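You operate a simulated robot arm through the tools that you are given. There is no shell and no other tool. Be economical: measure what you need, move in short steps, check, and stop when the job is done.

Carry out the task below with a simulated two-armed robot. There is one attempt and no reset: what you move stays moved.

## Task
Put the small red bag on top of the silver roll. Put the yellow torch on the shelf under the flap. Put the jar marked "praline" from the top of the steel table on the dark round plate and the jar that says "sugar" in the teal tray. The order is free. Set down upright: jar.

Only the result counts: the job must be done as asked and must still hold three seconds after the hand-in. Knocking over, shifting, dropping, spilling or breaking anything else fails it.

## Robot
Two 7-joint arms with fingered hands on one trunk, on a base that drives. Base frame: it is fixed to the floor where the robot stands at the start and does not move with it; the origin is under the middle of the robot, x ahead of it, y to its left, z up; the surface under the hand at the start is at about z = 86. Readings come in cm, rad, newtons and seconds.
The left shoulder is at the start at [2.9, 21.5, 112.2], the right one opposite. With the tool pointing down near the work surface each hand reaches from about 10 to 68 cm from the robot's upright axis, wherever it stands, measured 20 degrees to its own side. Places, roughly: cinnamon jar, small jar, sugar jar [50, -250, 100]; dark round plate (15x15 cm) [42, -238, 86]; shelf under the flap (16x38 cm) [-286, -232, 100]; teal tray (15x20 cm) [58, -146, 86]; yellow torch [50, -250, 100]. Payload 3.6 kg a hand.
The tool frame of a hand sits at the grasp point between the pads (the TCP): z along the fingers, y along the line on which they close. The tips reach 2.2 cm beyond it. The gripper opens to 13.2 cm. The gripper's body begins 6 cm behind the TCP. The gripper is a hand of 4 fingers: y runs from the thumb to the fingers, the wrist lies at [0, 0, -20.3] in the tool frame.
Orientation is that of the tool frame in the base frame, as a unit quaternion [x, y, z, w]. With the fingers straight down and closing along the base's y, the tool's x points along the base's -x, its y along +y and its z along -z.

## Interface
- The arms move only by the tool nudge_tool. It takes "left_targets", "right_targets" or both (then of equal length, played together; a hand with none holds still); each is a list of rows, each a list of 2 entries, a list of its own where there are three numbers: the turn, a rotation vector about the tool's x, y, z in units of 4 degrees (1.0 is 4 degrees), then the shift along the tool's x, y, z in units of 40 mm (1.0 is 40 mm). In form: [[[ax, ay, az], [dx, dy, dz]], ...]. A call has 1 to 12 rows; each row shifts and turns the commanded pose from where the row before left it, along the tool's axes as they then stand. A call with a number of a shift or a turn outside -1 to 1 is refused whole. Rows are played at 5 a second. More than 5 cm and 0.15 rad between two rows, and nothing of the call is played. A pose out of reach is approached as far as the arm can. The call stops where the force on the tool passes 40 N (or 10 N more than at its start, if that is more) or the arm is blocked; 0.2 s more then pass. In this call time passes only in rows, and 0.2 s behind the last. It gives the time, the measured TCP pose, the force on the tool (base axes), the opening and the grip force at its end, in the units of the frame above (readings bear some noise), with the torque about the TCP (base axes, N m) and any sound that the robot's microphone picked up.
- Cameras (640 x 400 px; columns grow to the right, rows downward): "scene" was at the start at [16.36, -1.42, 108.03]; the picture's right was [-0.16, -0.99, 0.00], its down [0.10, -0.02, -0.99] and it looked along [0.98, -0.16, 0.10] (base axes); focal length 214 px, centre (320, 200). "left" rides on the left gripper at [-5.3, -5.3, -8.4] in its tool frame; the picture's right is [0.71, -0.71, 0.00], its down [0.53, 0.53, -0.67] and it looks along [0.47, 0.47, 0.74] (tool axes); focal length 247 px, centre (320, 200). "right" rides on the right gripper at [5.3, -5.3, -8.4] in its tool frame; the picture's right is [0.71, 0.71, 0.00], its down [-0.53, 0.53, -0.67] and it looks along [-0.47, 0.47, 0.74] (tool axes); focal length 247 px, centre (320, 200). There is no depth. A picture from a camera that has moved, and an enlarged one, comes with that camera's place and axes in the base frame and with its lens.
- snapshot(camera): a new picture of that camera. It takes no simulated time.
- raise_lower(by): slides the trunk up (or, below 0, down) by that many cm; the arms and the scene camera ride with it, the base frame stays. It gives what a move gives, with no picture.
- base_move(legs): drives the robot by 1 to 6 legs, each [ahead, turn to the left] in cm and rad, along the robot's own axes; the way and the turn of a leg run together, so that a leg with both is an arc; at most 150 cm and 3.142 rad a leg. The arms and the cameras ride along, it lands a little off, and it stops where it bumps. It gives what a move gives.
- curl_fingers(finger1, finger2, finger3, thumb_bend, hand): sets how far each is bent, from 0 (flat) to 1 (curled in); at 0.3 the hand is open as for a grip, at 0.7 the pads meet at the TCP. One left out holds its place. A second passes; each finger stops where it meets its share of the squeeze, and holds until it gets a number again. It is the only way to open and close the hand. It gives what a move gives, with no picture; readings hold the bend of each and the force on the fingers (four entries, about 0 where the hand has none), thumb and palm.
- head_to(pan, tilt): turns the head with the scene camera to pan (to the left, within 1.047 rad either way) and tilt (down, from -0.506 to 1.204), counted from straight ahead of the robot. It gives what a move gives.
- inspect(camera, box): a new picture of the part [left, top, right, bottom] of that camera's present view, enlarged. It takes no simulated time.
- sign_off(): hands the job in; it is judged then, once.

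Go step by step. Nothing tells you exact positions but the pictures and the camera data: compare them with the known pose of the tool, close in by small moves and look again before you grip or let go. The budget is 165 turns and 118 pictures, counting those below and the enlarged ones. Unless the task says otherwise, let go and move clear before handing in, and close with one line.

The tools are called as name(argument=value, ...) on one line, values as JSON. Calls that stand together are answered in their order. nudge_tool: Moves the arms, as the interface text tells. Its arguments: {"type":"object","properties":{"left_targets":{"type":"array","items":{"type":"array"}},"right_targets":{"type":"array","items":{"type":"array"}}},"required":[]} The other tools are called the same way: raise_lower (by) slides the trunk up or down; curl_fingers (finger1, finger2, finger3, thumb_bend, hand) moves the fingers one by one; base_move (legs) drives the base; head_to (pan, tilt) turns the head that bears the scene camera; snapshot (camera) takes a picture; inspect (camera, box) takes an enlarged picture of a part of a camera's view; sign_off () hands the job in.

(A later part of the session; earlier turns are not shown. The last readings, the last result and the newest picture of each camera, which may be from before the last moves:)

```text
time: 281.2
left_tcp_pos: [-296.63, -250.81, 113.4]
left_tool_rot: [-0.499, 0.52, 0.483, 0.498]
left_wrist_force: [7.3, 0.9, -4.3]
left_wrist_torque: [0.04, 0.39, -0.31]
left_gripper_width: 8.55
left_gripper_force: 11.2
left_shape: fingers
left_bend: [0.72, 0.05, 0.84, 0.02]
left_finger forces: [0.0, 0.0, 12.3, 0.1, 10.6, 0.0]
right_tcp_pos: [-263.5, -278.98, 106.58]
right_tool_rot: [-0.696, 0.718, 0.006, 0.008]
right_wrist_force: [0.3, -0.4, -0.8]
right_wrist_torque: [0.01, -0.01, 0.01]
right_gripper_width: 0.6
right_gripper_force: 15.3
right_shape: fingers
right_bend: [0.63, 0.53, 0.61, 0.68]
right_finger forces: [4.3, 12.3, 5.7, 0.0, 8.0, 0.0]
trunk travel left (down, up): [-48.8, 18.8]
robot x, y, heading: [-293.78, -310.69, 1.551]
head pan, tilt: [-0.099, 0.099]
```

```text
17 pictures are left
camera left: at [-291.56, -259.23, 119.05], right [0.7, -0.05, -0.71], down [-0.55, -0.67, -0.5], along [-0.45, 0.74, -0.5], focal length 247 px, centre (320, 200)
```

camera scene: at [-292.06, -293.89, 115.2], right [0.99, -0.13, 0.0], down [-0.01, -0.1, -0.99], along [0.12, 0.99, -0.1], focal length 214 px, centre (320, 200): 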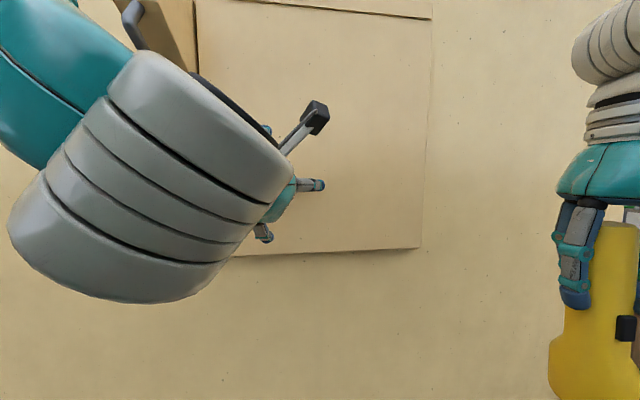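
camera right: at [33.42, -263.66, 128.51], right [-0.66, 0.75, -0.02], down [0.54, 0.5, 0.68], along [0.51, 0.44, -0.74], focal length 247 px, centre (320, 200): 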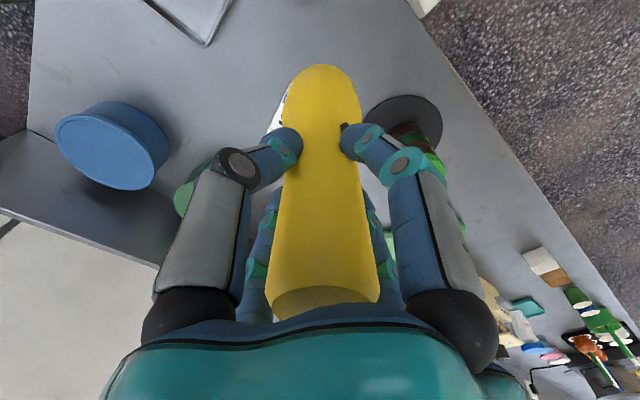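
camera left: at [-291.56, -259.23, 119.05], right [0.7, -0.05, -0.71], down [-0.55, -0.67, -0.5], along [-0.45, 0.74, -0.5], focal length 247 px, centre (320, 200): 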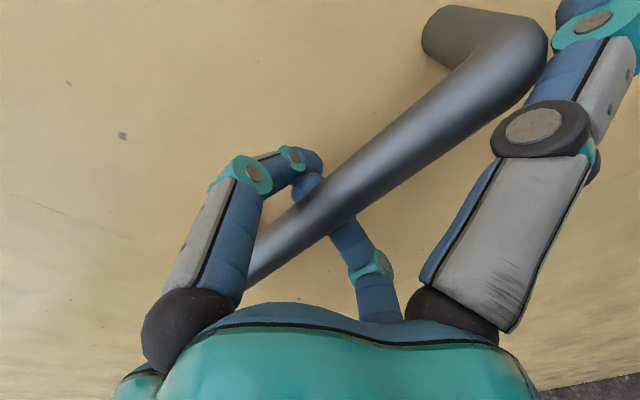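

The fingers now ring the bar. I'll pull the flap out and up along its arc, first about 20°, and watch the forces.

nudge_tool(left_targets=[[[0, 0, 0], [0, -0.08, 0]], [[0, 0.625, 0], [-0.14, 0, -0.775]], [[0, 0.625, 0], [-0.17, 0, -0.77]], [[0, 0.625, 0], [-0.2, 0, -0.76]], [[0, 0.625, 0], [-0.24, 0, -0.75]], [[0, 0, 0], [0, 0, 0]]])

snapshot(camera="scene")

```text
time: 282.6
left_tcp_pos: [-296.69, -262.75, 117.65]
left_tool_rot: [-0.539, 0.562, 0.437, 0.451]
left_wrist_force: [11.1, -1.5, -9.5]
left_wrist_torque: [0.13, 0.0, -0.38]
left_gripper_width: 8.54
left_gripper_force: 11.6
left_shape: fingers
left_bend: [0.72, 0.05, 0.84, 0.02]
left_finger forces: [0.0, 0.1, 14.6, 0.0, 8.2, 0.0]
right_tcp_pos: [-263.43, -278.82, 106.5]
right_tool_rot: [-0.695, 0.719, 0.006, 0.008]
right_wrist_force: [0.6, 0.3, -1.8]
right_wrist_torque: [-0.01, 0.0, 0.01]
right_gripper_width: 0.65
right_gripper_force: 15.0
right_shape: fingers
right_bend: [0.63, 0.53, 0.61, 0.68]
right_finger forces: [4.3, 12.4, 5.7, 0.0, 7.8, 0.0]
trunk travel left (down, up): [-48.8, 18.8]
robot x, y, heading: [-293.29, -310.51, 1.542]
head pan, tilt: [-0.099, 0.099]
```

```text
16 pictures are left
camera scene: at [-291.89, -293.81, 115.18], right [0.99, -0.13, 0.0], down [-0.01, -0.1, -0.99], along [0.12, 0.99, -0.1], focal length 214 px, centre (320, 200)
```

scene: 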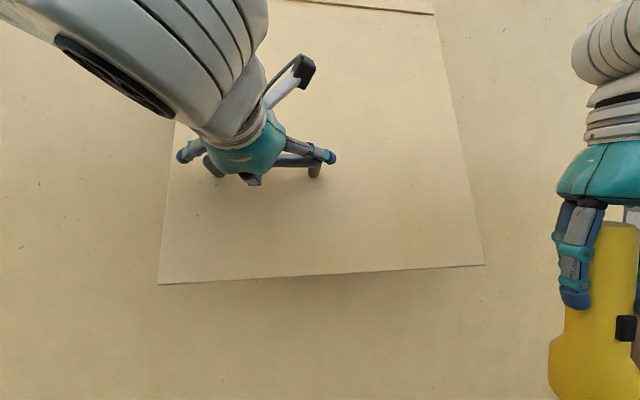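

It swings freely (about 10 N). I'll continue to about 60°.

nudge_tool(left_targets=[[[0, 0.625, 0], [-0.27, 0, -0.74]], [[0, 0.625, 0], [-0.3, 0, -0.73]], [[0, 0.625, 0], [-0.33, 0, -0.715]], [[0, 0.625, 0], [-0.365, 0, -0.7]], [[0, 0.625, 0], [-0.395, 0, -0.68]], [[0, 0.625, 0], [-0.425, 0, -0.665]], [[0, 0.625, 0], [-0.45, 0, -0.64]], [[0, 0.625, 0], [-0.48, 0, -0.625]], [[0, 0, 0], [0, 0, 0]]])

snapshot(camera="scene")

```text
time: 284.6
left_tcp_pos: [-297.21, -278.55, 136.69]
left_tool_rot: [-0.607, 0.631, 0.337, 0.347]
left_wrist_force: [0.4, 0.2, 0.1]
left_wrist_torque: [0.01, 0.02, -0.01]
left_gripper_width: 8.21
left_gripper_force: 0.0
left_shape: fingers
left_bend: [0.75, 0.05, 0.74, 0.05]
left_finger forces: [0.0, 0.0, 0.0, 0.1, 0.0, 0.0]
right_tcp_pos: [-263.45, -278.88, 106.55]
right_tool_rot: [-0.695, 0.719, 0.006, 0.009]
right_wrist_force: [-0.9, 0.0, -2.0]
right_wrist_torque: [0.0, -0.02, 0.02]
right_gripper_width: 0.63
right_gripper_force: 15.4
right_shape: fingers
right_bend: [0.63, 0.53, 0.61, 0.68]
right_finger forces: [4.1, 12.5, 6.4, 0.1, 8.0, 0.0]
trunk travel left (down, up): [-48.8, 18.8]
robot x, y, heading: [-293.59, -310.73, 1.543]
head pan, tilt: [-0.099, 0.099]
```

```text
15 pictures are left
camera scene: at [-292.06, -293.89, 115.2], right [0.99, -0.13, 0.0], down [-0.01, -0.1, -0.99], along [0.12, 0.99, -0.1], focal length 214 px, centre (320, 200)
```

scene: 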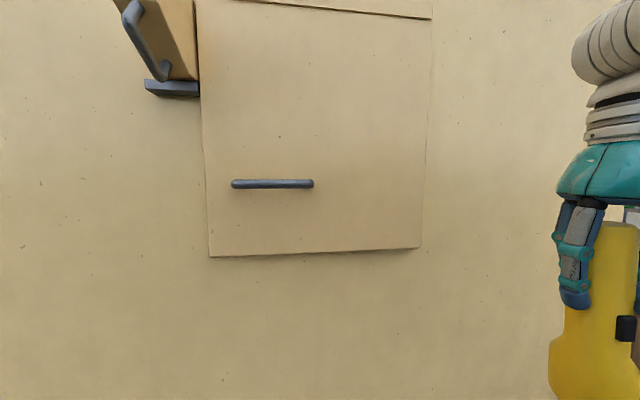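

The flap slipped off the fingers and closed again; the grip alone is too weak. Before retrying with fingers as a fork under the bar, I'll look at the bracket.

inspect(camera="scene", box=[100, 0, 240, 110])

curl_fingers(hand="left", finger1=0.35, finger2=0.43, finger3=0.35, thumb_bend=0.43)

nudge_tool(left_targets=[[[0, 0, 0], [0.45, 0, 0.74]], [[0, 0, 0], [0.45, 0, 0.74]], [[0, 0, 0], [0.45, 0, 0.74]], [[0, 0, 0], [0.45, 0, 0.74]], [[0, 0, 0], [0.45, 0, 0.74]], [[0, 0, 0], [0.45, 0, 0.74]], [[0, 0, 0], [0.45, 0, 0.74]], [[0, 0, 0], [0.43, 0, 0.7]], [[0, -1, 0], [0, 0, 0]], [[0, -1, 0], [0, 0, 0]], [[0, -1, 0], [0, 0, 0]], [[0, -1, 0], [0, 0, 0]]])

nudge_tool(left_targets=[[[0, -1, 0], [0, 0, 0]], [[0, -1, 0], [0, 0, 0]], [[0, -1, 0], [0, 0, 0]], [[0, -1, 0], [0, 0, 0]], [[0, 0, 0], [0, 0, 0]]])

```text
3.64 times, centred on (170, 55) of scene
camera zoom: at [-292.06, -293.89, 115.2], right [0.99, -0.13, 0.0], down [-0.01, -0.1, -0.99], along [0.12, 0.99, -0.1], focal length 780 px, centre (866, 727)
```

zoom: 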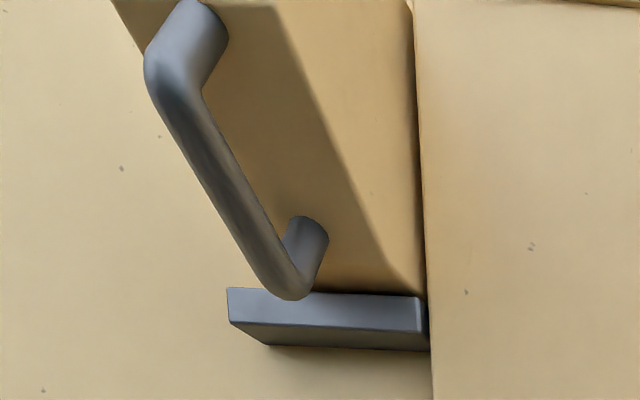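

```text
time: 285.6
left_tcp_pos: [-297.09, -278.57, 136.78]
left_tool_rot: [-0.607, 0.631, 0.337, 0.347]
left_wrist_force: [-0.1, 0.4, -0.9]
left_wrist_torque: [-0.02, 0.03, 0.03]
left_gripper_width: 6.75
left_gripper_force: 0.0
left_shape: fingers
left_bend: [0.35, 0.43, 0.35, 0.43]
left_finger forces: [0.0, 0.0, 0.0, 0.0, 0.0, 0.0]
right_tcp_pos: [-263.43, -278.97, 106.48]
right_tool_rot: [-0.695, 0.719, 0.006, 0.008]
right_wrist_force: [0.4, -0.1, -1.0]
right_wrist_torque: [-0.02, 0.0, -0.02]
right_gripper_width: 0.6
right_gripper_force: 15.1
right_shape: fingers
right_bend: [0.63, 0.53, 0.61, 0.68]
right_finger forces: [4.2, 12.5, 6.3, 0.0, 8.0, 0.0]
trunk travel left (down, up): [-48.8, 18.8]
robot x, y, heading: [-293.91, -310.7, 1.546]
head pan, tilt: [-0.099, 0.099]
```

```text
time: 288.2
left_tcp_pos: [-296.95, -266.34, 112.11]
left_tool_rot: [-0.554, 0.576, 0.418, 0.431]
left_wrist_force: [0.0, 0.4, -1.1]
left_wrist_torque: [-0.02, 0.0, 0.03]
left_gripper_width: 6.76
left_gripper_force: 0.1
left_shape: fingers
left_bend: [0.35, 0.43, 0.35, 0.43]
left_finger forces: [0.0, 0.0, 0.0, 0.1, 0.0, 0.0]
right_tcp_pos: [-263.54, -278.85, 106.58]
right_tool_rot: [-0.695, 0.719, 0.005, 0.009]
right_wrist_force: [0.8, 0.6, -1.5]
right_wrist_torque: [0.0, 0.0, 0.0]
right_gripper_width: 0.61
right_gripper_force: 15.9
right_shape: fingers
right_bend: [0.63, 0.53, 0.61, 0.68]
right_finger forces: [4.1, 12.6, 6.3, 0.0, 8.0, 0.0]
trunk travel left (down, up): [-48.8, 18.8]
robot x, y, heading: [-293.61, -310.67, 1.539]
head pan, tilt: [-0.099, 0.099]
```

```text
time: 289.4
left_tcp_pos: [-296.92, -266.27, 112.05]
left_tool_rot: [-0.49, 0.51, 0.492, 0.507]
left_wrist_force: [-0.7, 0.4, 0.4]
left_wrist_torque: [-0.03, 0.01, 0.03]
left_gripper_width: 6.73
left_gripper_force: 0.0
left_shape: fingers
left_bend: [0.35, 0.43, 0.35, 0.43]
left_finger forces: [0.1, 0.0, 0.1, 0.0, 0.0, 0.0]
right_tcp_pos: [-263.62, -278.94, 106.55]
right_tool_rot: [-0.696, 0.718, 0.005, 0.008]
right_wrist_force: [0.1, 0.2, -2.1]
right_wrist_torque: [0.0, -0.02, 0.02]
right_gripper_width: 0.62
right_gripper_force: 15.5
right_shape: fingers
right_bend: [0.63, 0.53, 0.61, 0.68]
right_finger forces: [4.1, 12.6, 6.3, 0.0, 7.9, 0.0]
trunk travel left (down, up): [-48.8, 18.8]
robot x, y, heading: [-293.71, -310.71, 1.542]
head pan, tilt: [-0.099, 0.099]
```

The bracket is a swing-out prop needing a third hand, so I'll hold the flap with the left hand throughout. I'll re-approach with thumb and finger 2 as a fork just under the bar and curl the other two fingers behind it.

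nudge_tool(left_targets=[[[0, 0, 0], [0, 0, 0.85]], [[0, 0, 0], [0, 0, 0.85]], [[0, 0, 0], [0, 0, 0.85]], [[0, 0, 0], [0, 0, 0.85]], [[0, 0, 0], [0, 0, 0.45]], [[0, 0, 0], [0, 0, 0]]])

snapshot(camera="left")

```text
time: 290.9
left_tcp_pos: [-296.43, -251.01, 112.08]
left_tool_rot: [-0.491, 0.51, 0.492, 0.507]
left_wrist_force: [0.7, -0.3, -0.3]
left_wrist_torque: [-0.02, -0.01, 0.02]
left_gripper_width: 6.74
left_gripper_force: 0.1
left_shape: fingers
left_bend: [0.35, 0.43, 0.35, 0.43]
left_finger forces: [0.0, 0.0, 0.0, 0.0, 0.0, 0.1]
right_tcp_pos: [-263.58, -278.98, 106.55]
right_tool_rot: [-0.695, 0.719, 0.007, 0.008]
right_wrist_force: [0.7, 0.3, -1.7]
right_wrist_torque: [-0.03, 0.0, 0.0]
right_gripper_width: 0.6
right_gripper_force: 15.9
right_shape: fingers
right_bend: [0.63, 0.53, 0.61, 0.68]
right_finger forces: [4.1, 12.5, 6.2, 0.0, 7.9, 0.0]
trunk travel left (down, up): [-48.8, 18.8]
robot x, y, heading: [-293.83, -311.14, 1.542]
head pan, tilt: [-0.099, 0.099]
```

```text
13 pictures are left
camera left: at [-291.44, -259.47, 117.32], right [0.7, -0.03, -0.71], down [-0.55, -0.65, -0.52], along [-0.45, 0.76, -0.47], focal length 247 px, centre (320, 200)
```

left: 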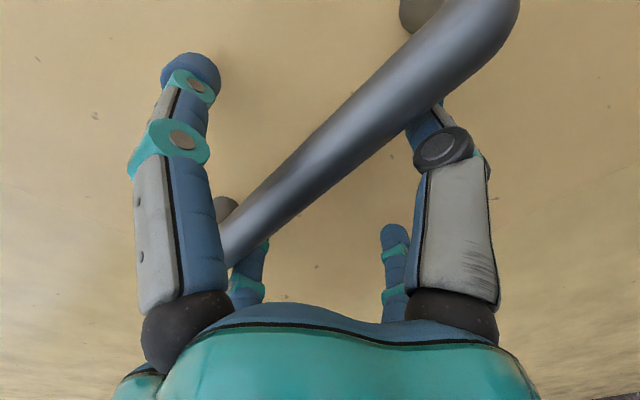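

The bar sits above the thumb/finger-2 prongs. I'll curl the other two fingers around it and seat it deeper.

curl_fingers(hand="left", finger1=0.8, finger3=0.85)

nudge_tool(left_targets=[[[0, 0, 0], [-0.1, 0, 0.2]], [[0, 0, 0], [0, 0, 0]]])

curl_fingers(hand="left", finger1=0.95, finger3=0.95)

snapshot(camera="left")

```text
time: 291.9
left_tcp_pos: [-296.48, -250.98, 112.14]
left_tool_rot: [-0.49, 0.509, 0.493, 0.507]
left_wrist_force: [0.6, 1.5, 9.4]
left_wrist_torque: [-0.19, 0.04, 0.2]
left_gripper_width: 3.79
left_gripper_force: 6.8
left_shape: fingers
left_bend: [0.77, 0.43, 0.85, 0.43]
left_finger forces: [9.3, 4.2, 0.1, 0.1, 0.0, 0.0]
right_tcp_pos: [-263.44, -279.04, 106.55]
right_tool_rot: [-0.695, 0.719, 0.006, 0.01]
right_wrist_force: [1.0, -0.2, -2.1]
right_wrist_torque: [0.0, 0.0, 0.0]
right_gripper_width: 0.62
right_gripper_force: 15.2
right_shape: fingers
right_bend: [0.63, 0.53, 0.61, 0.68]
right_finger forces: [4.1, 12.5, 6.3, 0.0, 7.9, 0.0]
trunk travel left (down, up): [-48.8, 18.8]
robot x, y, heading: [-293.8, -310.77, 1.539]
head pan, tilt: [-0.099, 0.099]
```

```text
time: 292.4
left_tcp_pos: [-296.3, -250.74, 112.13]
left_tool_rot: [-0.492, 0.512, 0.49, 0.506]
left_wrist_force: [-0.4, -23.9, -5.1]
left_wrist_torque: [-0.28, -0.5, 1.37]
left_gripper_width: 3.79
left_gripper_force: 15.1
left_shape: fingers
left_bend: [0.78, 0.41, 0.85, 0.43]
left_finger forces: [4.6, 26.3, 0.0, 0.0, 0.1, 0.1]
right_tcp_pos: [-263.65, -279.21, 106.51]
right_tool_rot: [-0.695, 0.719, 0.007, 0.009]
right_wrist_force: [-0.2, 0.1, -2.2]
right_wrist_torque: [0.02, 0.01, 0.0]
right_gripper_width: 0.61
right_gripper_force: 15.5
right_shape: fingers
right_bend: [0.63, 0.53, 0.61, 0.68]
right_finger forces: [4.0, 12.5, 6.3, 0.0, 7.8, 0.1]
trunk travel left (down, up): [-48.8, 18.8]
robot x, y, heading: [-293.04, -310.49, 1.545]
head pan, tilt: [-0.099, 0.099]
```

```text
time: 293.4
left_tcp_pos: [-296.41, -250.63, 112.34]
left_tool_rot: [-0.49, 0.513, 0.49, 0.507]
left_wrist_force: [2.9, -28.8, -14.6]
left_wrist_torque: [-0.43, -0.67, 2.18]
left_gripper_width: 3.83
left_gripper_force: 30.9
left_shape: fingers
left_bend: [0.81, 0.39, 0.88, 0.43]
left_finger forces: [3.5, 40.7, 17.4, 0.0, 0.0, 0.0]
right_tcp_pos: [-263.55, -279.26, 106.57]
right_tool_rot: [-0.695, 0.719, 0.008, 0.009]
right_wrist_force: [-0.8, -0.9, -1.9]
right_wrist_torque: [0.05, -0.05, -0.01]
right_gripper_width: 0.62
right_gripper_force: 15.5
right_shape: fingers
right_bend: [0.63, 0.53, 0.61, 0.68]
right_finger forces: [4.2, 12.5, 6.3, 0.1, 7.9, 0.0]
trunk travel left (down, up): [-48.8, 18.8]
robot x, y, heading: [-293.12, -310.79, 1.543]
head pan, tilt: [-0.099, 0.099]
```

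```text
12 pictures are left
camera left: at [-291.36, -259.17, 117.61], right [0.7, -0.03, -0.71], down [-0.55, -0.65, -0.52], along [-0.45, 0.76, -0.47], focal length 247 px, centre (320, 200)
```

left: 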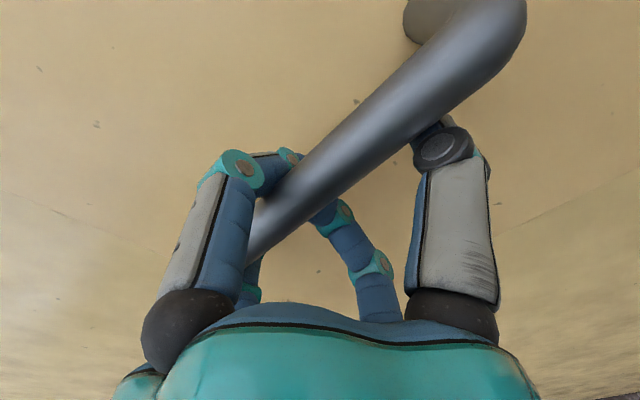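

Good clasp. I'll pull along the arc again, keeping the hand level so the fork carries the load, to 30° first.

nudge_tool(left_targets=[[[0, 0, 0], [-0.165, 0, -0.77]], [[0, 0, 0], [-0.23, 0, -0.75]], [[0, 0, 0], [-0.295, 0, -0.73]], [[0, 0, 0], [-0.36, 0, -0.7]], [[0, 0, 0], [-0.42, 0, -0.665]], [[0, 0, 0], [-0.47, 0, -0.63]], [[0, 0, 0], [0, 0, 0]]])

```text
time: 294.3
left_tcp_pos: [-296.45, -260.03, 114.6]
left_tool_rot: [-0.493, 0.521, 0.484, 0.501]
left_wrist_force: [6.3, -2.2, -10.8]
left_wrist_torque: [-0.11, -0.11, 1.1]
left_gripper_width: 3.79
left_gripper_force: 27.5
left_shape: fingers
left_bend: [0.8, 0.4, 0.88, 0.43]
left_finger forces: [5.8, 25.4, 22.6, 0.0, 0.9, 0.1]
right_tcp_pos: [-263.47, -279.17, 106.47]
right_tool_rot: [-0.695, 0.719, 0.007, 0.008]
right_wrist_force: [0.2, -0.6, -1.7]
right_wrist_torque: [0.02, -0.05, 0.03]
right_gripper_width: 0.62
right_gripper_force: 15.3
right_shape: fingers
right_bend: [0.63, 0.53, 0.61, 0.68]
right_finger forces: [4.1, 12.5, 6.3, 0.0, 7.9, 0.0]
trunk travel left (down, up): [-48.8, 18.8]
robot x, y, heading: [-293.07, -310.8, 1.545]
head pan, tilt: [-0.099, 0.099]
stopped in row 4 (left hand): the force on the tool passed its limit at 44 N (the readings are from after the stop); the commanded pose is now the measured one
```

The move stopped at 44 N, partly because finger 2 is pressing on the flap face. I'll relieve that finger and continue at half speed, letting the hand pitch with the flap.

curl_fingers(hand="left", finger2=0.5, thumb_bend=0.5)

nudge_tool(left_targets=[[[0, 0.3, 0], [-0.14, 0, -0.29]], [[0, 0.3, 0], [-0.14, 0, -0.29]], [[0, 0.3, 0], [-0.18, 0, -0.35]], [[0, 0.3, 0], [-0.19, 0, -0.35]], [[0, 0.3, 0], [-0.195, 0, -0.34]], [[0, 0.3, 0], [-0.2, 0, -0.34]], [[0, 0.3, 0], [-0.21, 0, -0.33]], [[0, 0.3, 0], [-0.22, 0, -0.33]], [[0, 0, 0], [0, 0, 0]]])

```text
time: 295.3
left_tcp_pos: [-296.45, -259.72, 114.56]
left_tool_rot: [-0.493, 0.521, 0.484, 0.501]
left_wrist_force: [7.6, -4.5, -22.3]
left_wrist_torque: [-0.15, -0.47, 1.29]
left_gripper_width: 2.8
left_gripper_force: 30.6
left_shape: fingers
left_bend: [0.8, 0.41, 0.88, 0.49]
left_finger forces: [4.2, 29.1, 24.8, 0.0, 2.0, 0.0]
right_tcp_pos: [-263.44, -278.87, 106.55]
right_tool_rot: [-0.695, 0.719, 0.005, 0.007]
right_wrist_force: [-0.3, -0.1, -1.9]
right_wrist_torque: [-0.01, 0.0, -0.05]
right_gripper_width: 0.62
right_gripper_force: 15.5
right_shape: fingers
right_bend: [0.63, 0.53, 0.61, 0.68]
right_finger forces: [4.2, 12.5, 6.4, 0.0, 7.9, 0.0]
trunk travel left (down, up): [-48.8, 18.8]
robot x, y, heading: [-293.62, -310.75, 1.548]
head pan, tilt: [-0.099, 0.099]
```

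```text
time: 296.0
left_tcp_pos: [-296.47, -262.46, 115.47]
left_tool_rot: [-0.504, 0.537, 0.469, 0.488]
left_wrist_force: [8.0, -1.5, -8.8]
left_wrist_torque: [0.15, 0.1, 1.16]
left_gripper_width: 2.75
left_gripper_force: 29.8
left_shape: fingers
left_bend: [0.8, 0.42, 0.88, 0.5]
left_finger forces: [6.0, 30.2, 23.3, 0.0, 0.9, 0.0]
right_tcp_pos: [-263.44, -278.97, 106.64]
right_tool_rot: [-0.696, 0.718, 0.006, 0.007]
right_wrist_force: [0.0, -0.4, -2.0]
right_wrist_torque: [0.0, -0.02, 0.01]
right_gripper_width: 0.59
right_gripper_force: 15.8
right_shape: fingers
right_bend: [0.63, 0.53, 0.61, 0.68]
right_finger forces: [4.2, 12.5, 6.3, 0.0, 7.9, 0.1]
trunk travel left (down, up): [-48.8, 18.8]
robot x, y, heading: [-293.78, -310.57, 1.543]
head pan, tilt: [-0.099, 0.099]
stopped in row 3 (left hand): the force on the tool passed its limit at 42 N (the readings are from after the stop); the commanded pose is now the measured one
```

The true arc is flatter at first than I modelled, with the hinge nearer the face. I'll use a corrected path in small steps.

nudge_tool(left_targets=[[[0, 0.3, 0], [-0.13, 0, -0.367]], [[0, 0.3, 0], [-0.14, 0, -0.362]], [[0, 0.3, 0], [-0.149, 0, -0.36]], [[0, 0.3, 0], [-0.156, 0, -0.356]], [[0, 0.3, 0], [-0.165, 0, -0.353]], [[0, 0.3, 0], [-0.173, 0, -0.35]], [[0, 0.3, 0], [-0.181, 0, -0.346]], [[0, 0.3, 0], [-0.188, 0, -0.342]], [[0, 0, 0], [0, 0, 0]]])

```text
time: 297.5
left_tcp_pos: [-296.96, -270.72, 120.1]
left_tool_rot: [-0.536, 0.571, 0.431, 0.448]
left_wrist_force: [10.2, 9.0, -14.1]
left_wrist_torque: [-0.05, -0.27, 0.17]
left_gripper_width: 2.73
left_gripper_force: 18.5
left_shape: fingers
left_bend: [0.8, 0.47, 0.87, 0.5]
left_finger forces: [7.1, 10.6, 17.7, 0.0, 0.1, 0.0]
right_tcp_pos: [-263.4, -279.02, 106.48]
right_tool_rot: [-0.697, 0.717, 0.003, 0.005]
right_wrist_force: [-1.2, -8.7, -0.4]
right_wrist_torque: [0.06, -0.03, 0.04]
right_gripper_width: 0.65
right_gripper_force: 22.3
right_shape: fingers
right_bend: [0.62, 0.53, 0.63, 0.68]
right_finger forces: [4.2, 13.5, 19.1, 0.0, 7.3, 0.1]
trunk travel left (down, up): [-48.8, 18.8]
robot x, y, heading: [-293.33, -310.87, 1.545]
head pan, tilt: [-0.099, 0.099]
stopped in row 7 (left hand): the force on the tool passed its limit at 46 N (the readings are from after the stop); the commanded pose is now the measured one
```

The flap has swung into the right hand, so I'll move that hand back and to the right while the left holds still.

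nudge_tool(right_targets=[[[0, 0, 0], [0.6, 0, 0]], [[0, 0, 0], [0.7, 0, 0]], [[0, 0, 0], [0.4, -0.7, 0]], [[0, 0, 0], [0, -0.9, 0]], [[0, 0, 0], [0, -0.9, 0]], [[0, 0, 0], [0, -0.9, 0]], [[0, 0, 0], [0, -0.9, 0]], [[0, 0, 0], [0, -0.9, 0]], [[0, 0, 0], [0, 0, 0]]])

snapshot(camera="scene")

```text
time: 299.5
left_tcp_pos: [-296.86, -270.94, 120.23]
left_tool_rot: [-0.535, 0.569, 0.433, 0.449]
left_wrist_force: [9.8, -5.4, -15.3]
left_wrist_torque: [-0.02, -0.21, 0.77]
left_gripper_width: 2.72
left_gripper_force: 23.4
left_shape: fingers
left_bend: [0.8, 0.47, 0.87, 0.5]
left_finger forces: [5.4, 22.9, 18.9, 0.1, 0.4, 0.0]
right_tcp_pos: [-242.41, -284.93, 107.23]
right_tool_rot: [-0.695, 0.719, 0.005, 0.009]
right_wrist_force: [0.2, 0.4, -1.5]
right_wrist_torque: [0.01, -0.02, 0.0]
right_gripper_width: 0.59
right_gripper_force: 15.1
right_shape: fingers
right_bend: [0.63, 0.53, 0.62, 0.68]
right_finger forces: [4.1, 12.5, 6.0, 0.0, 7.2, 0.0]
right hand out of reach, approached as far as the arm can: row 2, 3
trunk travel left (down, up): [-48.8, 18.8]
robot x, y, heading: [-293.08, -310.85, 1.546]
head pan, tilt: [-0.099, 0.099]
```

```text
11 pictures are left
camera scene: at [-291.88, -293.93, 115.2], right [0.99, -0.13, 0.0], down [-0.01, -0.1, -0.99], along [0.12, 0.99, -0.1], focal length 214 px, centre (320, 200)
```

scene: 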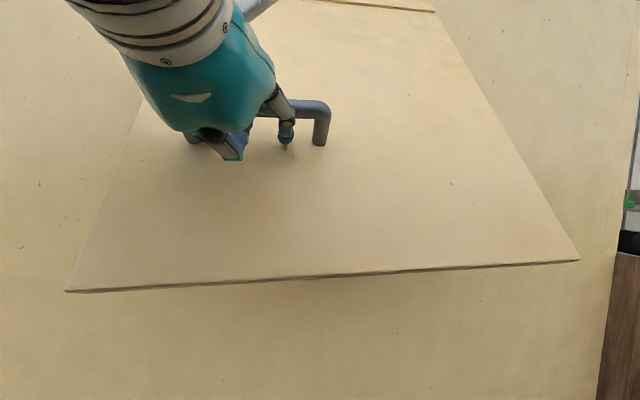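

Clear now, with the flap at about 35°. I'll continue along the arc to about 60°.

nudge_tool(left_targets=[[[0, 0.3, 0], [-0.178, 0, -0.348]], [[0, 0.3, 0], [-0.185, 0, -0.343]], [[0, 0.3, 0], [-0.193, 0, -0.338]], [[0, 0.3, 0], [-0.2, 0, -0.333]], [[0, 0.3, 0], [-0.208, 0, -0.329]], [[0, 0.3, 0], [-0.215, 0, -0.325]], [[0, 0.3, 0], [-0.222, 0, -0.32]], [[0, 0.3, 0], [-0.23, 0, -0.314]], [[0, 0.3, 0], [-0.238, 0, -0.308]], [[0, 0.3, 0], [-0.245, 0, -0.303]], [[0, 0.3, 0], [-0.251, 0, -0.297]], [[0, 0, 0], [0, 0, 0]]])

```text
time: 301.4
left_tcp_pos: [-297.09, -279.41, 129.29]
left_tool_rot: [-0.568, 0.612, 0.381, 0.397]
left_wrist_force: [10.5, -19.1, -20.6]
left_wrist_torque: [0.7, -0.43, 1.25]
left_gripper_width: 2.71
left_gripper_force: 36.0
left_shape: fingers
left_bend: [0.81, 0.48, 0.88, 0.5]
left_finger forces: [5.6, 49.5, 18.4, 0.0, 0.0, 0.0]
right_tcp_pos: [-242.46, -284.95, 107.36]
right_tool_rot: [-0.696, 0.718, 0.004, 0.008]
right_wrist_force: [0.2, 0.4, -2.3]
right_wrist_torque: [-0.01, -0.03, 0.02]
right_gripper_width: 0.56
right_gripper_force: 14.5
right_shape: fingers
right_bend: [0.63, 0.53, 0.62, 0.68]
right_finger forces: [4.2, 12.4, 6.0, 0.1, 7.2, 0.0]
trunk travel left (down, up): [-48.8, 18.8]
robot x, y, heading: [-293.76, -310.57, 1.544]
head pan, tilt: [-0.099, 0.099]
stopped in row 9 (left hand): the force on the tool passed its limit at 42 N (the readings are from after the stop); the commanded pose is now the measured one
```

Finger 2 is wedging against the flap face, so I'll pitch the hand further to relieve it.

nudge_tool(left_targets=[[[0, 0.6, 0], [0, 0, 0]], [[0, 0.6, 0], [-0.05, 0, 0]], [[0, 0.6, 0], [-0.05, 0, 0]], [[0, 0.6, 0], [-0.05, 0, 0]], [[0, 0, 0], [0, 0, 0]]])

snapshot(camera="scene")

```text
time: 301.9
left_tcp_pos: [-296.98, -279.56, 129.42]
left_tool_rot: [-0.578, 0.628, 0.359, 0.378]
left_wrist_force: [8.2, -19.1, -19.1]
left_wrist_torque: [0.87, -0.58, 1.28]
left_gripper_width: 2.73
left_gripper_force: 44.1
left_shape: fingers
left_bend: [0.81, 0.48, 0.87, 0.5]
left_finger forces: [5.9, 63.4, 18.1, 0.1, 0.0, 0.1]
right_tcp_pos: [-242.54, -285.12, 107.24]
right_tool_rot: [-0.696, 0.718, 0.005, 0.008]
right_wrist_force: [0.9, 0.7, -2.2]
right_wrist_torque: [0.01, -0.02, -0.02]
right_gripper_width: 0.55
right_gripper_force: 15.1
right_shape: fingers
right_bend: [0.63, 0.53, 0.62, 0.68]
right_finger forces: [4.2, 12.5, 6.0, 0.1, 7.2, 0.1]
trunk travel left (down, up): [-48.8, 18.8]
robot x, y, heading: [-293.12, -311.11, 1.543]
head pan, tilt: [-0.099, 0.099]
stopped in row 2 (left hand): the force on the tool passed its limit at 42 N (the readings are from after the stop); the commanded pose is now the measured one
```

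```text
10 pictures are left
camera scene: at [-291.93, -294.09, 115.22], right [0.99, -0.13, 0.0], down [-0.01, -0.1, -1.0], along [0.13, 0.99, -0.1], focal length 214 px, centre (320, 200)
```

scene: 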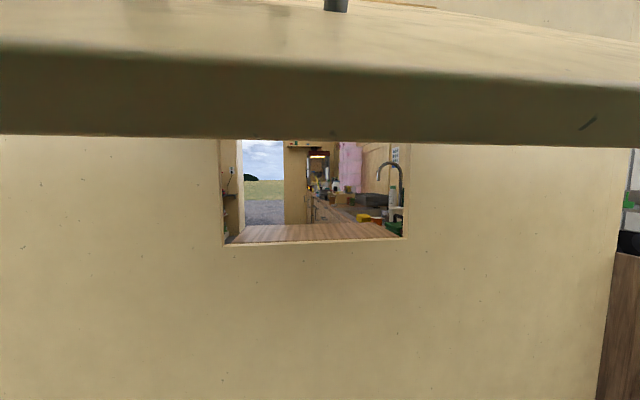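

The shelf is visible inside the hatch (z ≈ 100, front edge y ≈ -244). I'll ease finger 2 by curling it and continue.

curl_fingers(hand="left", finger2=0.75)

nudge_tool(left_targets=[[[-0.6, 0.3, 0], [-0.1, 0, -0.1]], [[-0.6, 0.3, 0], [-0.2, 0, -0.2]], [[0, 0.3, 0], [-0.22, 0, -0.3]], [[0, 0.3, 0], [-0.23, 0, -0.31]], [[0, 0, 0], [0, 0, 0]]])

```text
time: 302.9
left_tcp_pos: [-297.27, -279.7, 129.44]
left_tool_rot: [-0.579, 0.625, 0.362, 0.379]
left_wrist_force: [7.9, -23.5, -24.0]
left_wrist_torque: [0.32, -0.52, 1.54]
left_gripper_width: 2.73
left_gripper_force: 37.3
left_shape: fingers
left_bend: [0.81, 0.49, 0.87, 0.5]
left_finger forces: [5.8, 51.2, 17.8, 0.0, 0.0, 0.0]
right_tcp_pos: [-242.47, -285.29, 107.49]
right_tool_rot: [-0.696, 0.718, 0.006, 0.008]
right_wrist_force: [0.4, -0.2, -2.2]
right_wrist_torque: [0.0, -0.01, -0.02]
right_gripper_width: 0.59
right_gripper_force: 14.8
right_shape: fingers
right_bend: [0.63, 0.53, 0.62, 0.68]
right_finger forces: [4.3, 12.5, 6.0, 0.0, 7.2, 0.0]
trunk travel left (down, up): [-48.8, 18.8]
robot x, y, heading: [-293.4, -310.81, 1.543]
head pan, tilt: [-0.099, 0.099]
```

```text
time: 303.4
left_tcp_pos: [-297.23, -280.21, 130.26]
left_tool_rot: [-0.596, 0.623, 0.366, 0.35]
left_wrist_force: [-4.0, -22.1, -21.6]
left_wrist_torque: [0.68, -2.77, 0.02]
left_gripper_width: 2.78
left_gripper_force: 43.9
left_shape: fingers
left_bend: [0.81, 0.51, 0.88, 0.49]
left_finger forces: [3.4, 39.1, 18.0, 0.0, 26.9, 0.1]
right_tcp_pos: [-242.73, -285.19, 107.46]
right_tool_rot: [-0.696, 0.718, 0.004, 0.009]
right_wrist_force: [0.4, -0.2, -2.7]
right_wrist_torque: [-0.03, -0.04, -0.01]
right_gripper_width: 0.55
right_gripper_force: 14.6
right_shape: fingers
right_bend: [0.63, 0.53, 0.62, 0.68]
right_finger forces: [4.2, 12.5, 6.0, 0.0, 7.2, 0.0]
trunk travel left (down, up): [-48.8, 18.8]
robot x, y, heading: [-293.5, -311.04, 1.548]
head pan, tilt: [-0.099, 0.099]
stopped in row 2 (left hand): the force on the tool passed its limit at 47 N (the readings are from after the stop); the commanded pose is now the measured one
```

The force points radially away from the hinge, so my path lifted too steeply. I'll relieve it and follow a flatter tangent.

nudge_tool(left_targets=[[[0, 0, 0], [0.1, 0, 0]], [[0, 0, 0], [0.12, 0, 0]], [[0, 0.3, 0], [-0.146, 0, -0.358]], [[0, 0.3, 0], [-0.153, 0, -0.356]], [[0, 0.3, 0], [-0.161, 0, -0.352]], [[0, 0.3, 0], [-0.169, 0, -0.348]], [[0, 0, 0], [0, 0, 0]]])

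```text
time: 305.1
left_tcp_pos: [-297.11, -283.23, 134.63]
left_tool_rot: [-0.612, 0.635, 0.342, 0.323]
left_wrist_force: [-3.7, 23.6, 1.7]
left_wrist_torque: [-0.53, -0.39, 0.0]
left_gripper_width: 2.79
left_gripper_force: 17.2
left_shape: fingers
left_bend: [0.8, 0.57, 0.86, 0.5]
left_finger forces: [20.5, 0.0, 6.6, 0.0, 6.8, 0.0]
right_tcp_pos: [-242.76, -284.61, 107.4]
right_tool_rot: [-0.695, 0.719, 0.002, 0.007]
right_wrist_force: [0.0, -0.4, -2.4]
right_wrist_torque: [0.03, -0.03, -0.04]
right_gripper_width: 0.57
right_gripper_force: 14.5
right_shape: fingers
right_bend: [0.63, 0.53, 0.62, 0.68]
right_finger forces: [4.2, 12.7, 6.1, 0.0, 7.2, 0.0]
trunk travel left (down, up): [-48.8, 18.8]
robot x, y, heading: [-293.67, -310.85, 1.544]
head pan, tilt: [-0.099, 0.099]
```

It's progressing, at about 62°. I'll correct slightly inward and continue toward 77°.

nudge_tool(left_targets=[[[0, 0.3, 0], [-0.27, 0, -0.215]], [[0, 0.3, 0], [-0.192, 0, -0.336]], [[0, 0.3, 0], [-0.2, 0, -0.332]], [[0, 0.3, 0], [-0.208, 0, -0.327]], [[0, 0.3, 0], [-0.215, 0, -0.323]], [[0, 0.3, 0], [-0.222, 0, -0.317]], [[0, 0, 0], [0, 0, 0]]])

snapshot(camera="scene")

```text
time: 306.6
left_tcp_pos: [-297.04, -285.88, 143.21]
left_tool_rot: [-0.632, 0.655, 0.302, 0.283]
left_wrist_force: [-7.7, 23.4, -4.8]
left_wrist_torque: [-0.61, -0.49, 0.07]
left_gripper_width: 2.79
left_gripper_force: 18.1
left_shape: fingers
left_bend: [0.8, 0.57, 0.86, 0.5]
left_finger forces: [21.3, 0.1, 7.5, 0.1, 7.5, 0.0]
right_tcp_pos: [-242.7, -284.48, 107.33]
right_tool_rot: [-0.696, 0.718, 0.002, 0.007]
right_wrist_force: [0.3, 0.3, -1.9]
right_wrist_torque: [0.0, -0.02, 0.01]
right_gripper_width: 0.59
right_gripper_force: 15.2
right_shape: fingers
right_bend: [0.63, 0.53, 0.62, 0.68]
right_finger forces: [4.2, 12.6, 6.1, 0.1, 7.2, 0.0]
trunk travel left (down, up): [-48.8, 18.8]
robot x, y, heading: [-293.87, -310.36, 1.544]
head pan, tilt: [-0.099, 0.099]
```

```text
9 pictures are left
camera scene: at [-292.17, -293.41, 115.12], right [0.99, -0.13, 0.0], down [-0.01, -0.1, -0.99], along [0.13, 0.99, -0.1], focal length 214 px, centre (320, 200)
```

scene: 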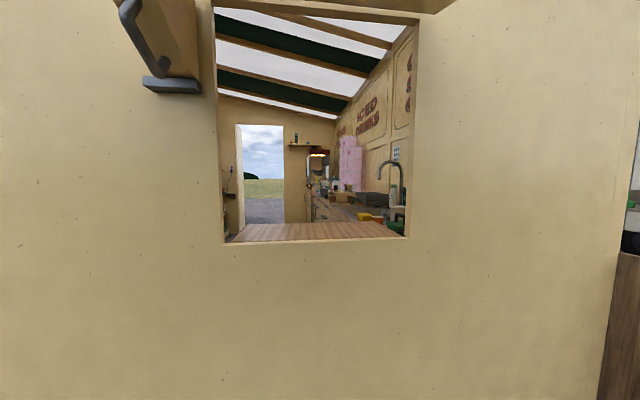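

The hatch is fully open. Now the right hand: I'll raise the torch and bring it in line with the right part of the shelf.

nudge_tool(right_targets=[[[0, 0, 0], [0, 0, -0.85]], [[0, 0, 0], [0, 0, -0.85]], [[0, 0, 0], [0, 0, -0.85]], [[0, 0, 0], [0, 0.9, 0]], [[0, 0, 0], [0, 0.9, 0]], [[0, 0, 0], [0, 0.9, 0]], [[0, 0, 0], [0, 0.9, 0]], [[0, 0, 0], [-0.3, 0.9, 0]], [[0, 0, 0], [-0.3, 0.9, 0]], [[0, 0, 0], [-0.3, 0.9, 0]], [[0, 0, 0], [-0.3, 0.9, 0]], [[0, 0, 0], [0, 0, 0]]])

snapshot(camera="scene")

```text
time: 308.5
left_tcp_pos: [-295.34, -286.43, 143.42]
left_tool_rot: [-0.631, 0.655, 0.309, 0.279]
left_wrist_force: [4.1, 2.6, 9.3]
left_wrist_torque: [-0.11, -0.12, -0.26]
left_gripper_width: 2.97
left_gripper_force: 18.0
left_shape: fingers
left_bend: [0.79, 0.57, 0.89, 0.5]
left_finger forces: [17.9, 0.1, 11.1, 0.1, 7.2, 0.0]
right_tcp_pos: [-259.36, -283.17, 116.67]
right_tool_rot: [-0.685, 0.728, 0.013, -0.012]
right_wrist_force: [0.4, -0.9, -2.5]
right_wrist_torque: [-0.01, -0.05, 0.02]
right_gripper_width: 0.55
right_gripper_force: 15.3
right_shape: fingers
right_bend: [0.63, 0.53, 0.62, 0.68]
right_finger forces: [4.6, 12.7, 6.1, 0.0, 7.2, 0.0]
trunk travel left (down, up): [-48.8, 18.8]
robot x, y, heading: [-293.59, -310.84, 1.542]
head pan, tilt: [-0.099, 0.099]
stopped in row 9 (left hand): the force on the tool passed its limit at 42 N (the readings are from after the stop); the commanded pose is now the measured one
```

```text
8 pictures are left
camera scene: at [-290.73, -293.91, 115.16], right [0.99, -0.13, -0.01], down [-0.03, -0.1, -0.99], along [0.12, 0.99, -0.1], focal length 214 px, centre (320, 200)
```

scene: 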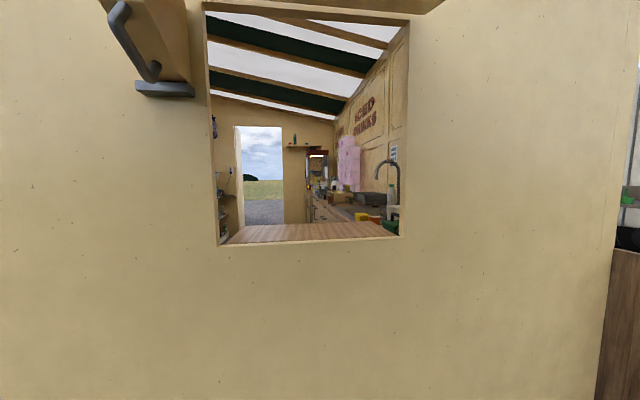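

The right wrist touched the raised flap. I'll go lower, under the flap, and then forward.

nudge_tool(right_targets=[[[0, 0, 0], [0, -0.4, 0.6]], [[0, 0, 0], [0, 0, 0.9]], [[0, 0, 0], [0, 0, 0.9]], [[0, 0, 0], [0, 0.8, 0]], [[0, 0, 0], [0, 0.9, 0]], [[0, 0, 0], [0, 0.9, 0]], [[0, 0, 0], [0, 0.9, 0]], [[0, 0, 0], [-0.7, 0, 0]], [[0, 0, 0], [-0.8, 0, 0]], [[0, 0, 0], [-0.8, 0, 0]], [[0, 0, 0], [-0.8, 0, 0]], [[0, 0, 0], [0, 0, 0]]])

snapshot(camera="scene")

```text
time: 311.1
left_tcp_pos: [-296.93, -286.01, 143.25]
left_tool_rot: [-0.634, 0.653, 0.308, 0.278]
left_wrist_force: [7.4, 12.4, -6.1]
left_wrist_torque: [-0.32, 0.13, -0.06]
left_gripper_width: 2.85
left_gripper_force: 15.2
left_shape: fingers
left_bend: [0.8, 0.57, 0.88, 0.5]
left_finger forces: [19.2, 0.0, 11.5, 0.0, 0.0, 0.0]
right_tcp_pos: [-270.85, -276.2, 109.97]
right_tool_rot: [-0.689, 0.725, 0.009, -0.003]
right_wrist_force: [-0.7, 0.1, -1.3]
right_wrist_torque: [-0.01, -0.02, 0.0]
right_gripper_width: 0.56
right_gripper_force: 15.1
right_shape: fingers
right_bend: [0.63, 0.53, 0.62, 0.68]
right_finger forces: [4.4, 12.9, 6.2, 0.0, 7.1, 0.1]
right hand out of reach, approached as far as the arm can: row 7, 9, 10, 11
trunk travel left (down, up): [-48.8, 18.8]
robot x, y, heading: [-293.49, -310.51, 1.542]
head pan, tilt: [-0.099, 0.099]
```

```text
7 pictures are left
camera scene: at [-291.89, -293.65, 115.15], right [0.99, -0.13, 0.0], down [-0.01, -0.1, -0.99], along [0.13, 0.99, -0.1], focal length 214 px, centre (320, 200)
```

scene: 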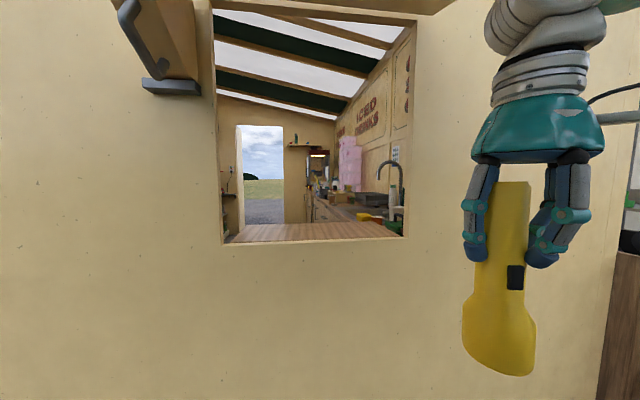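

The torch hangs vertically. The arm reported limited reach, so I'll try moving forward in smaller increments with a slight forward tilt.

nudge_tool(right_targets=[[[0, -0.5, 0], [-0.5, 0, 0]], [[0, -0.5, 0], [-0.5, 0, 0]], [[0, -0.5, 0], [-0.5, 0, 0]], [[0, -0.5, 0], [-0.5, 0, 0]], [[0, 0, 0], [-0.5, 0, 0]], [[0, 0, 0], [-0.5, 0, 0]], [[0, 0, 0], [0, 0, 0]]])

```text
time: 312.7
left_tcp_pos: [-296.93, -286.1, 143.22]
left_tool_rot: [-0.633, 0.653, 0.308, 0.279]
left_wrist_force: [6.4, 12.2, -7.4]
left_wrist_torque: [-0.31, 0.14, -0.07]
left_gripper_width: 2.86
left_gripper_force: 15.4
left_shape: fingers
left_bend: [0.8, 0.57, 0.88, 0.5]
left_finger forces: [19.1, 0.0, 11.5, 0.0, 0.0, 0.0]
right_tcp_pos: [-269.6, -270.97, 111.61]
right_tool_rot: [-0.687, 0.723, 0.057, 0.047]
right_wrist_force: [-0.1, 0.4, -2.1]
right_wrist_torque: [-0.02, -0.03, 0.01]
right_gripper_width: 0.57
right_gripper_force: 15.8
right_shape: fingers
right_bend: [0.63, 0.53, 0.62, 0.68]
right_finger forces: [4.6, 12.9, 6.0, 0.0, 7.3, 0.0]
right hand out of reach, approached as far as the arm can: row 1, 3, 5, 6
trunk travel left (down, up): [-48.8, 18.8]
robot x, y, heading: [-293.4, -310.86, 1.544]
head pan, tilt: [-0.099, 0.099]
```

nudge_tool(right_targets=[[[0, 0, 0], [-0.4, 0.05, -0.1]], [[0, 0, 0], [-0.4, 0.05, -0.1]], [[0, 0, 0], [-0.4, 0.05, -0.1]], [[0, 0, 0], [-0.4, 0.05, -0.1]], [[0, 0, 0], [-0.4, 0.05, -0.1]], [[0, 0, 0], [-0.4, 0.05, -0.1]], [[0, 0, 0], [-0.4, 0.05, -0.1]], [[0, 0, 0], [-0.4, 0.05, -0.1]], [[0, 0, 0], [0, 0, 0]]])

```text
time: 314.7
left_tcp_pos: [-296.99, -286.22, 143.17]
left_tool_rot: [-0.633, 0.653, 0.307, 0.279]
left_wrist_force: [6.6, 12.0, -6.2]
left_wrist_torque: [-0.29, 0.09, -0.1]
left_gripper_width: 2.86
left_gripper_force: 15.2
left_shape: fingers
left_bend: [0.8, 0.57, 0.88, 0.5]
left_finger forces: [19.0, 0.0, 11.5, 0.1, 0.0, 0.0]
right_tcp_pos: [-268.18, -268.96, 113.68]
right_tool_rot: [-0.687, 0.722, 0.059, 0.047]
right_wrist_force: [0.7, 0.0, -2.5]
right_wrist_torque: [0.0, -0.04, 0.01]
right_gripper_width: 0.56
right_gripper_force: 14.9
right_shape: fingers
right_bend: [0.63, 0.53, 0.62, 0.68]
right_finger forces: [4.6, 12.9, 5.9, 0.0, 7.2, 0.0]
right hand out of reach, approached as far as the arm can: row 1, 2, 3, 4, 5, 6, 7, 8
trunk travel left (down, up): [-48.8, 18.8]
robot x, y, heading: [-293.71, -310.65, 1.543]
head pan, tilt: [-0.099, 0.099]
```

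The arm seems caught at a joint limit in this posture. I'll back up to its earlier neutral posture (closer and more central) and extend again from there.

nudge_tool(right_targets=[[[0, 0.4, 0], [0.5, 0.2, 0.3]], [[0, 0.4, 0], [0.6, 0.4, 0.3]], [[0, 0.4, 0], [0.6, 0.6, 0.3]], [[0, 0.2, 0], [0.6, 0.7, 0.2]], [[0, 0, 0], [0.5, 0.7, 0]], [[0, 0, 0], [0.2, 0.5, 0]], [[0, 0, 0], [0, 0, 0]]])

nudge_tool(right_targets=[[[0, 0, 0], [-0.5, 0, 0]], [[0, 0, 0], [-0.5, 0, 0]], [[0, 0, 0], [-0.5, 0, 0]], [[0, 0, 0], [-0.5, 0, 0]], [[0, 0, 0], [0, 0, 0]]])

```text
time: 316.3
left_tcp_pos: [-296.94, -286.24, 143.21]
left_tool_rot: [-0.633, 0.653, 0.307, 0.279]
left_wrist_force: [5.9, 11.7, -6.8]
left_wrist_torque: [-0.29, 0.12, -0.04]
left_gripper_width: 2.85
left_gripper_force: 15.0
left_shape: fingers
left_bend: [0.79, 0.57, 0.88, 0.5]
left_finger forces: [19.0, 0.0, 11.5, 0.1, 0.0, 0.1]
right_tcp_pos: [-273.32, -281.08, 109.67]
right_tool_rot: [-0.688, 0.725, 0.024, 0.011]
right_wrist_force: [-0.5, -0.5, -1.4]
right_wrist_torque: [0.02, 0.0, 0.02]
right_gripper_width: 0.53
right_gripper_force: 15.8
right_shape: fingers
right_bend: [0.63, 0.53, 0.62, 0.68]
right_finger forces: [4.4, 12.9, 6.1, 0.0, 7.1, 0.0]
right hand out of reach, approached as far as the arm can: row 2, 3, 4, 5, 6
trunk travel left (down, up): [-48.8, 18.8]
robot x, y, heading: [-293.32, -310.79, 1.542]
head pan, tilt: [-0.099, 0.099]
```

```text
time: 317.5
left_tcp_pos: [-296.92, -286.15, 143.13]
left_tool_rot: [-0.633, 0.654, 0.307, 0.28]
left_wrist_force: [6.6, 12.2, -7.5]
left_wrist_torque: [-0.31, 0.11, -0.05]
left_gripper_width: 2.83
left_gripper_force: 15.9
left_shape: fingers
left_bend: [0.79, 0.57, 0.88, 0.5]
left_finger forces: [19.0, 0.0, 11.5, 0.0, 0.1, 0.1]
right_tcp_pos: [-272.54, -277.98, 111.5]
right_tool_rot: [-0.689, 0.724, 0.024, 0.013]
right_wrist_force: [-0.2, 0.3, -2.6]
right_wrist_torque: [0.01, 0.0, 0.01]
right_gripper_width: 0.54
right_gripper_force: 15.4
right_shape: fingers
right_bend: [0.63, 0.53, 0.62, 0.68]
right_finger forces: [4.5, 12.8, 6.2, 0.0, 7.2, 0.0]
right hand out of reach, approached as far as the arm can: row 1, 2, 3, 4
trunk travel left (down, up): [-48.8, 18.8]
robot x, y, heading: [-293.41, -310.48, 1.549]
head pan, tilt: [-0.099, 0.099]
```

I'll test whether yawing the hand, which is harmless for the torch, frees the arm.

nudge_tool(right_targets=[[[0, 0, 1], [0, 0, 0]], [[0, 0, 1], [0, 0, 0]], [[0, 0, 1], [0, 0, 0]], [[0, 0, 1], [0, 0, 0]], [[0, 0, 1], [0, 0, 0]], [[0, 0, 0], [-0.5, 0, 0]], [[0, 0, 0], [-0.5, 0, 0]], [[0, 0, 0], [0, 0, 0]]])

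```text
time: 319.3
left_tcp_pos: [-296.92, -286.19, 143.12]
left_tool_rot: [-0.633, 0.654, 0.306, 0.279]
left_wrist_force: [5.9, 12.0, -6.9]
left_wrist_torque: [-0.29, 0.1, -0.02]
left_gripper_width: 2.82
left_gripper_force: 15.4
left_shape: fingers
left_bend: [0.79, 0.57, 0.88, 0.5]
left_finger forces: [19.0, 0.1, 11.6, 0.0, 0.0, 0.0]
right_tcp_pos: [-270.99, -274.54, 112.11]
right_tool_rot: [-0.552, 0.833, 0.025, 0.007]
right_wrist_force: [-0.5, 0.4, -1.9]
right_wrist_torque: [-0.02, -0.02, 0.01]
right_gripper_width: 0.56
right_gripper_force: 15.6
right_shape: fingers
right_bend: [0.63, 0.53, 0.62, 0.68]
right_finger forces: [4.5, 12.9, 6.1, 0.1, 7.0, 0.0]
right hand out of reach, approached as far as the arm can: row 7
trunk travel left (down, up): [-48.8, 18.8]
robot x, y, heading: [-293.69, -310.79, 1.545]
head pan, tilt: [-0.099, 0.099]
```

Yaw helps. I'll yaw further and continue toward the shelf.

nudge_tool(right_targets=[[[0, 0, 1], [0, 0, 0]], [[0, 0, 1], [0, 0, 0]], [[0, 0, 1], [0, 0, 0]], [[0, 0, 1], [0, 0, 0]], [[0, 0, 1], [0, 0, 0]], [[0, 0, 0], [-0.5, 0.52, -0.1]], [[0, 0, 0], [-0.5, 0.52, -0.1]], [[0, 0, 0], [-0.5, 0.52, -0.1]], [[0, 0, 0], [-0.5, 0.52, -0.1]], [[0, 0, 0], [0, 0, 0]]])

```text
time: 321.5
left_tcp_pos: [-297.11, -286.11, 143.17]
left_tool_rot: [-0.633, 0.654, 0.307, 0.28]
left_wrist_force: [5.8, 11.3, -6.4]
left_wrist_torque: [-0.3, 0.1, -0.04]
left_gripper_width: 2.84
left_gripper_force: 15.3
left_shape: fingers
left_bend: [0.79, 0.57, 0.88, 0.5]
left_finger forces: [19.1, 0.0, 11.6, 0.0, 0.1, 0.1]
right_tcp_pos: [-270.76, -274.61, 111.92]
right_tool_rot: [-0.399, 0.916, 0.027, 0.003]
right_wrist_force: [-0.1, 0.1, -1.7]
right_wrist_torque: [-0.03, -0.01, 0.0]
right_gripper_width: 0.56
right_gripper_force: 15.9
right_shape: fingers
right_bend: [0.63, 0.53, 0.62, 0.68]
right_finger forces: [4.6, 12.9, 6.1, 0.0, 7.0, 0.0]
right hand out of reach, approached as far as the arm can: row 6, 7, 8, 9
trunk travel left (down, up): [-48.8, 18.8]
robot x, y, heading: [-293.6, -311.14, 1.544]
head pan, tilt: [-0.099, 0.099]
```

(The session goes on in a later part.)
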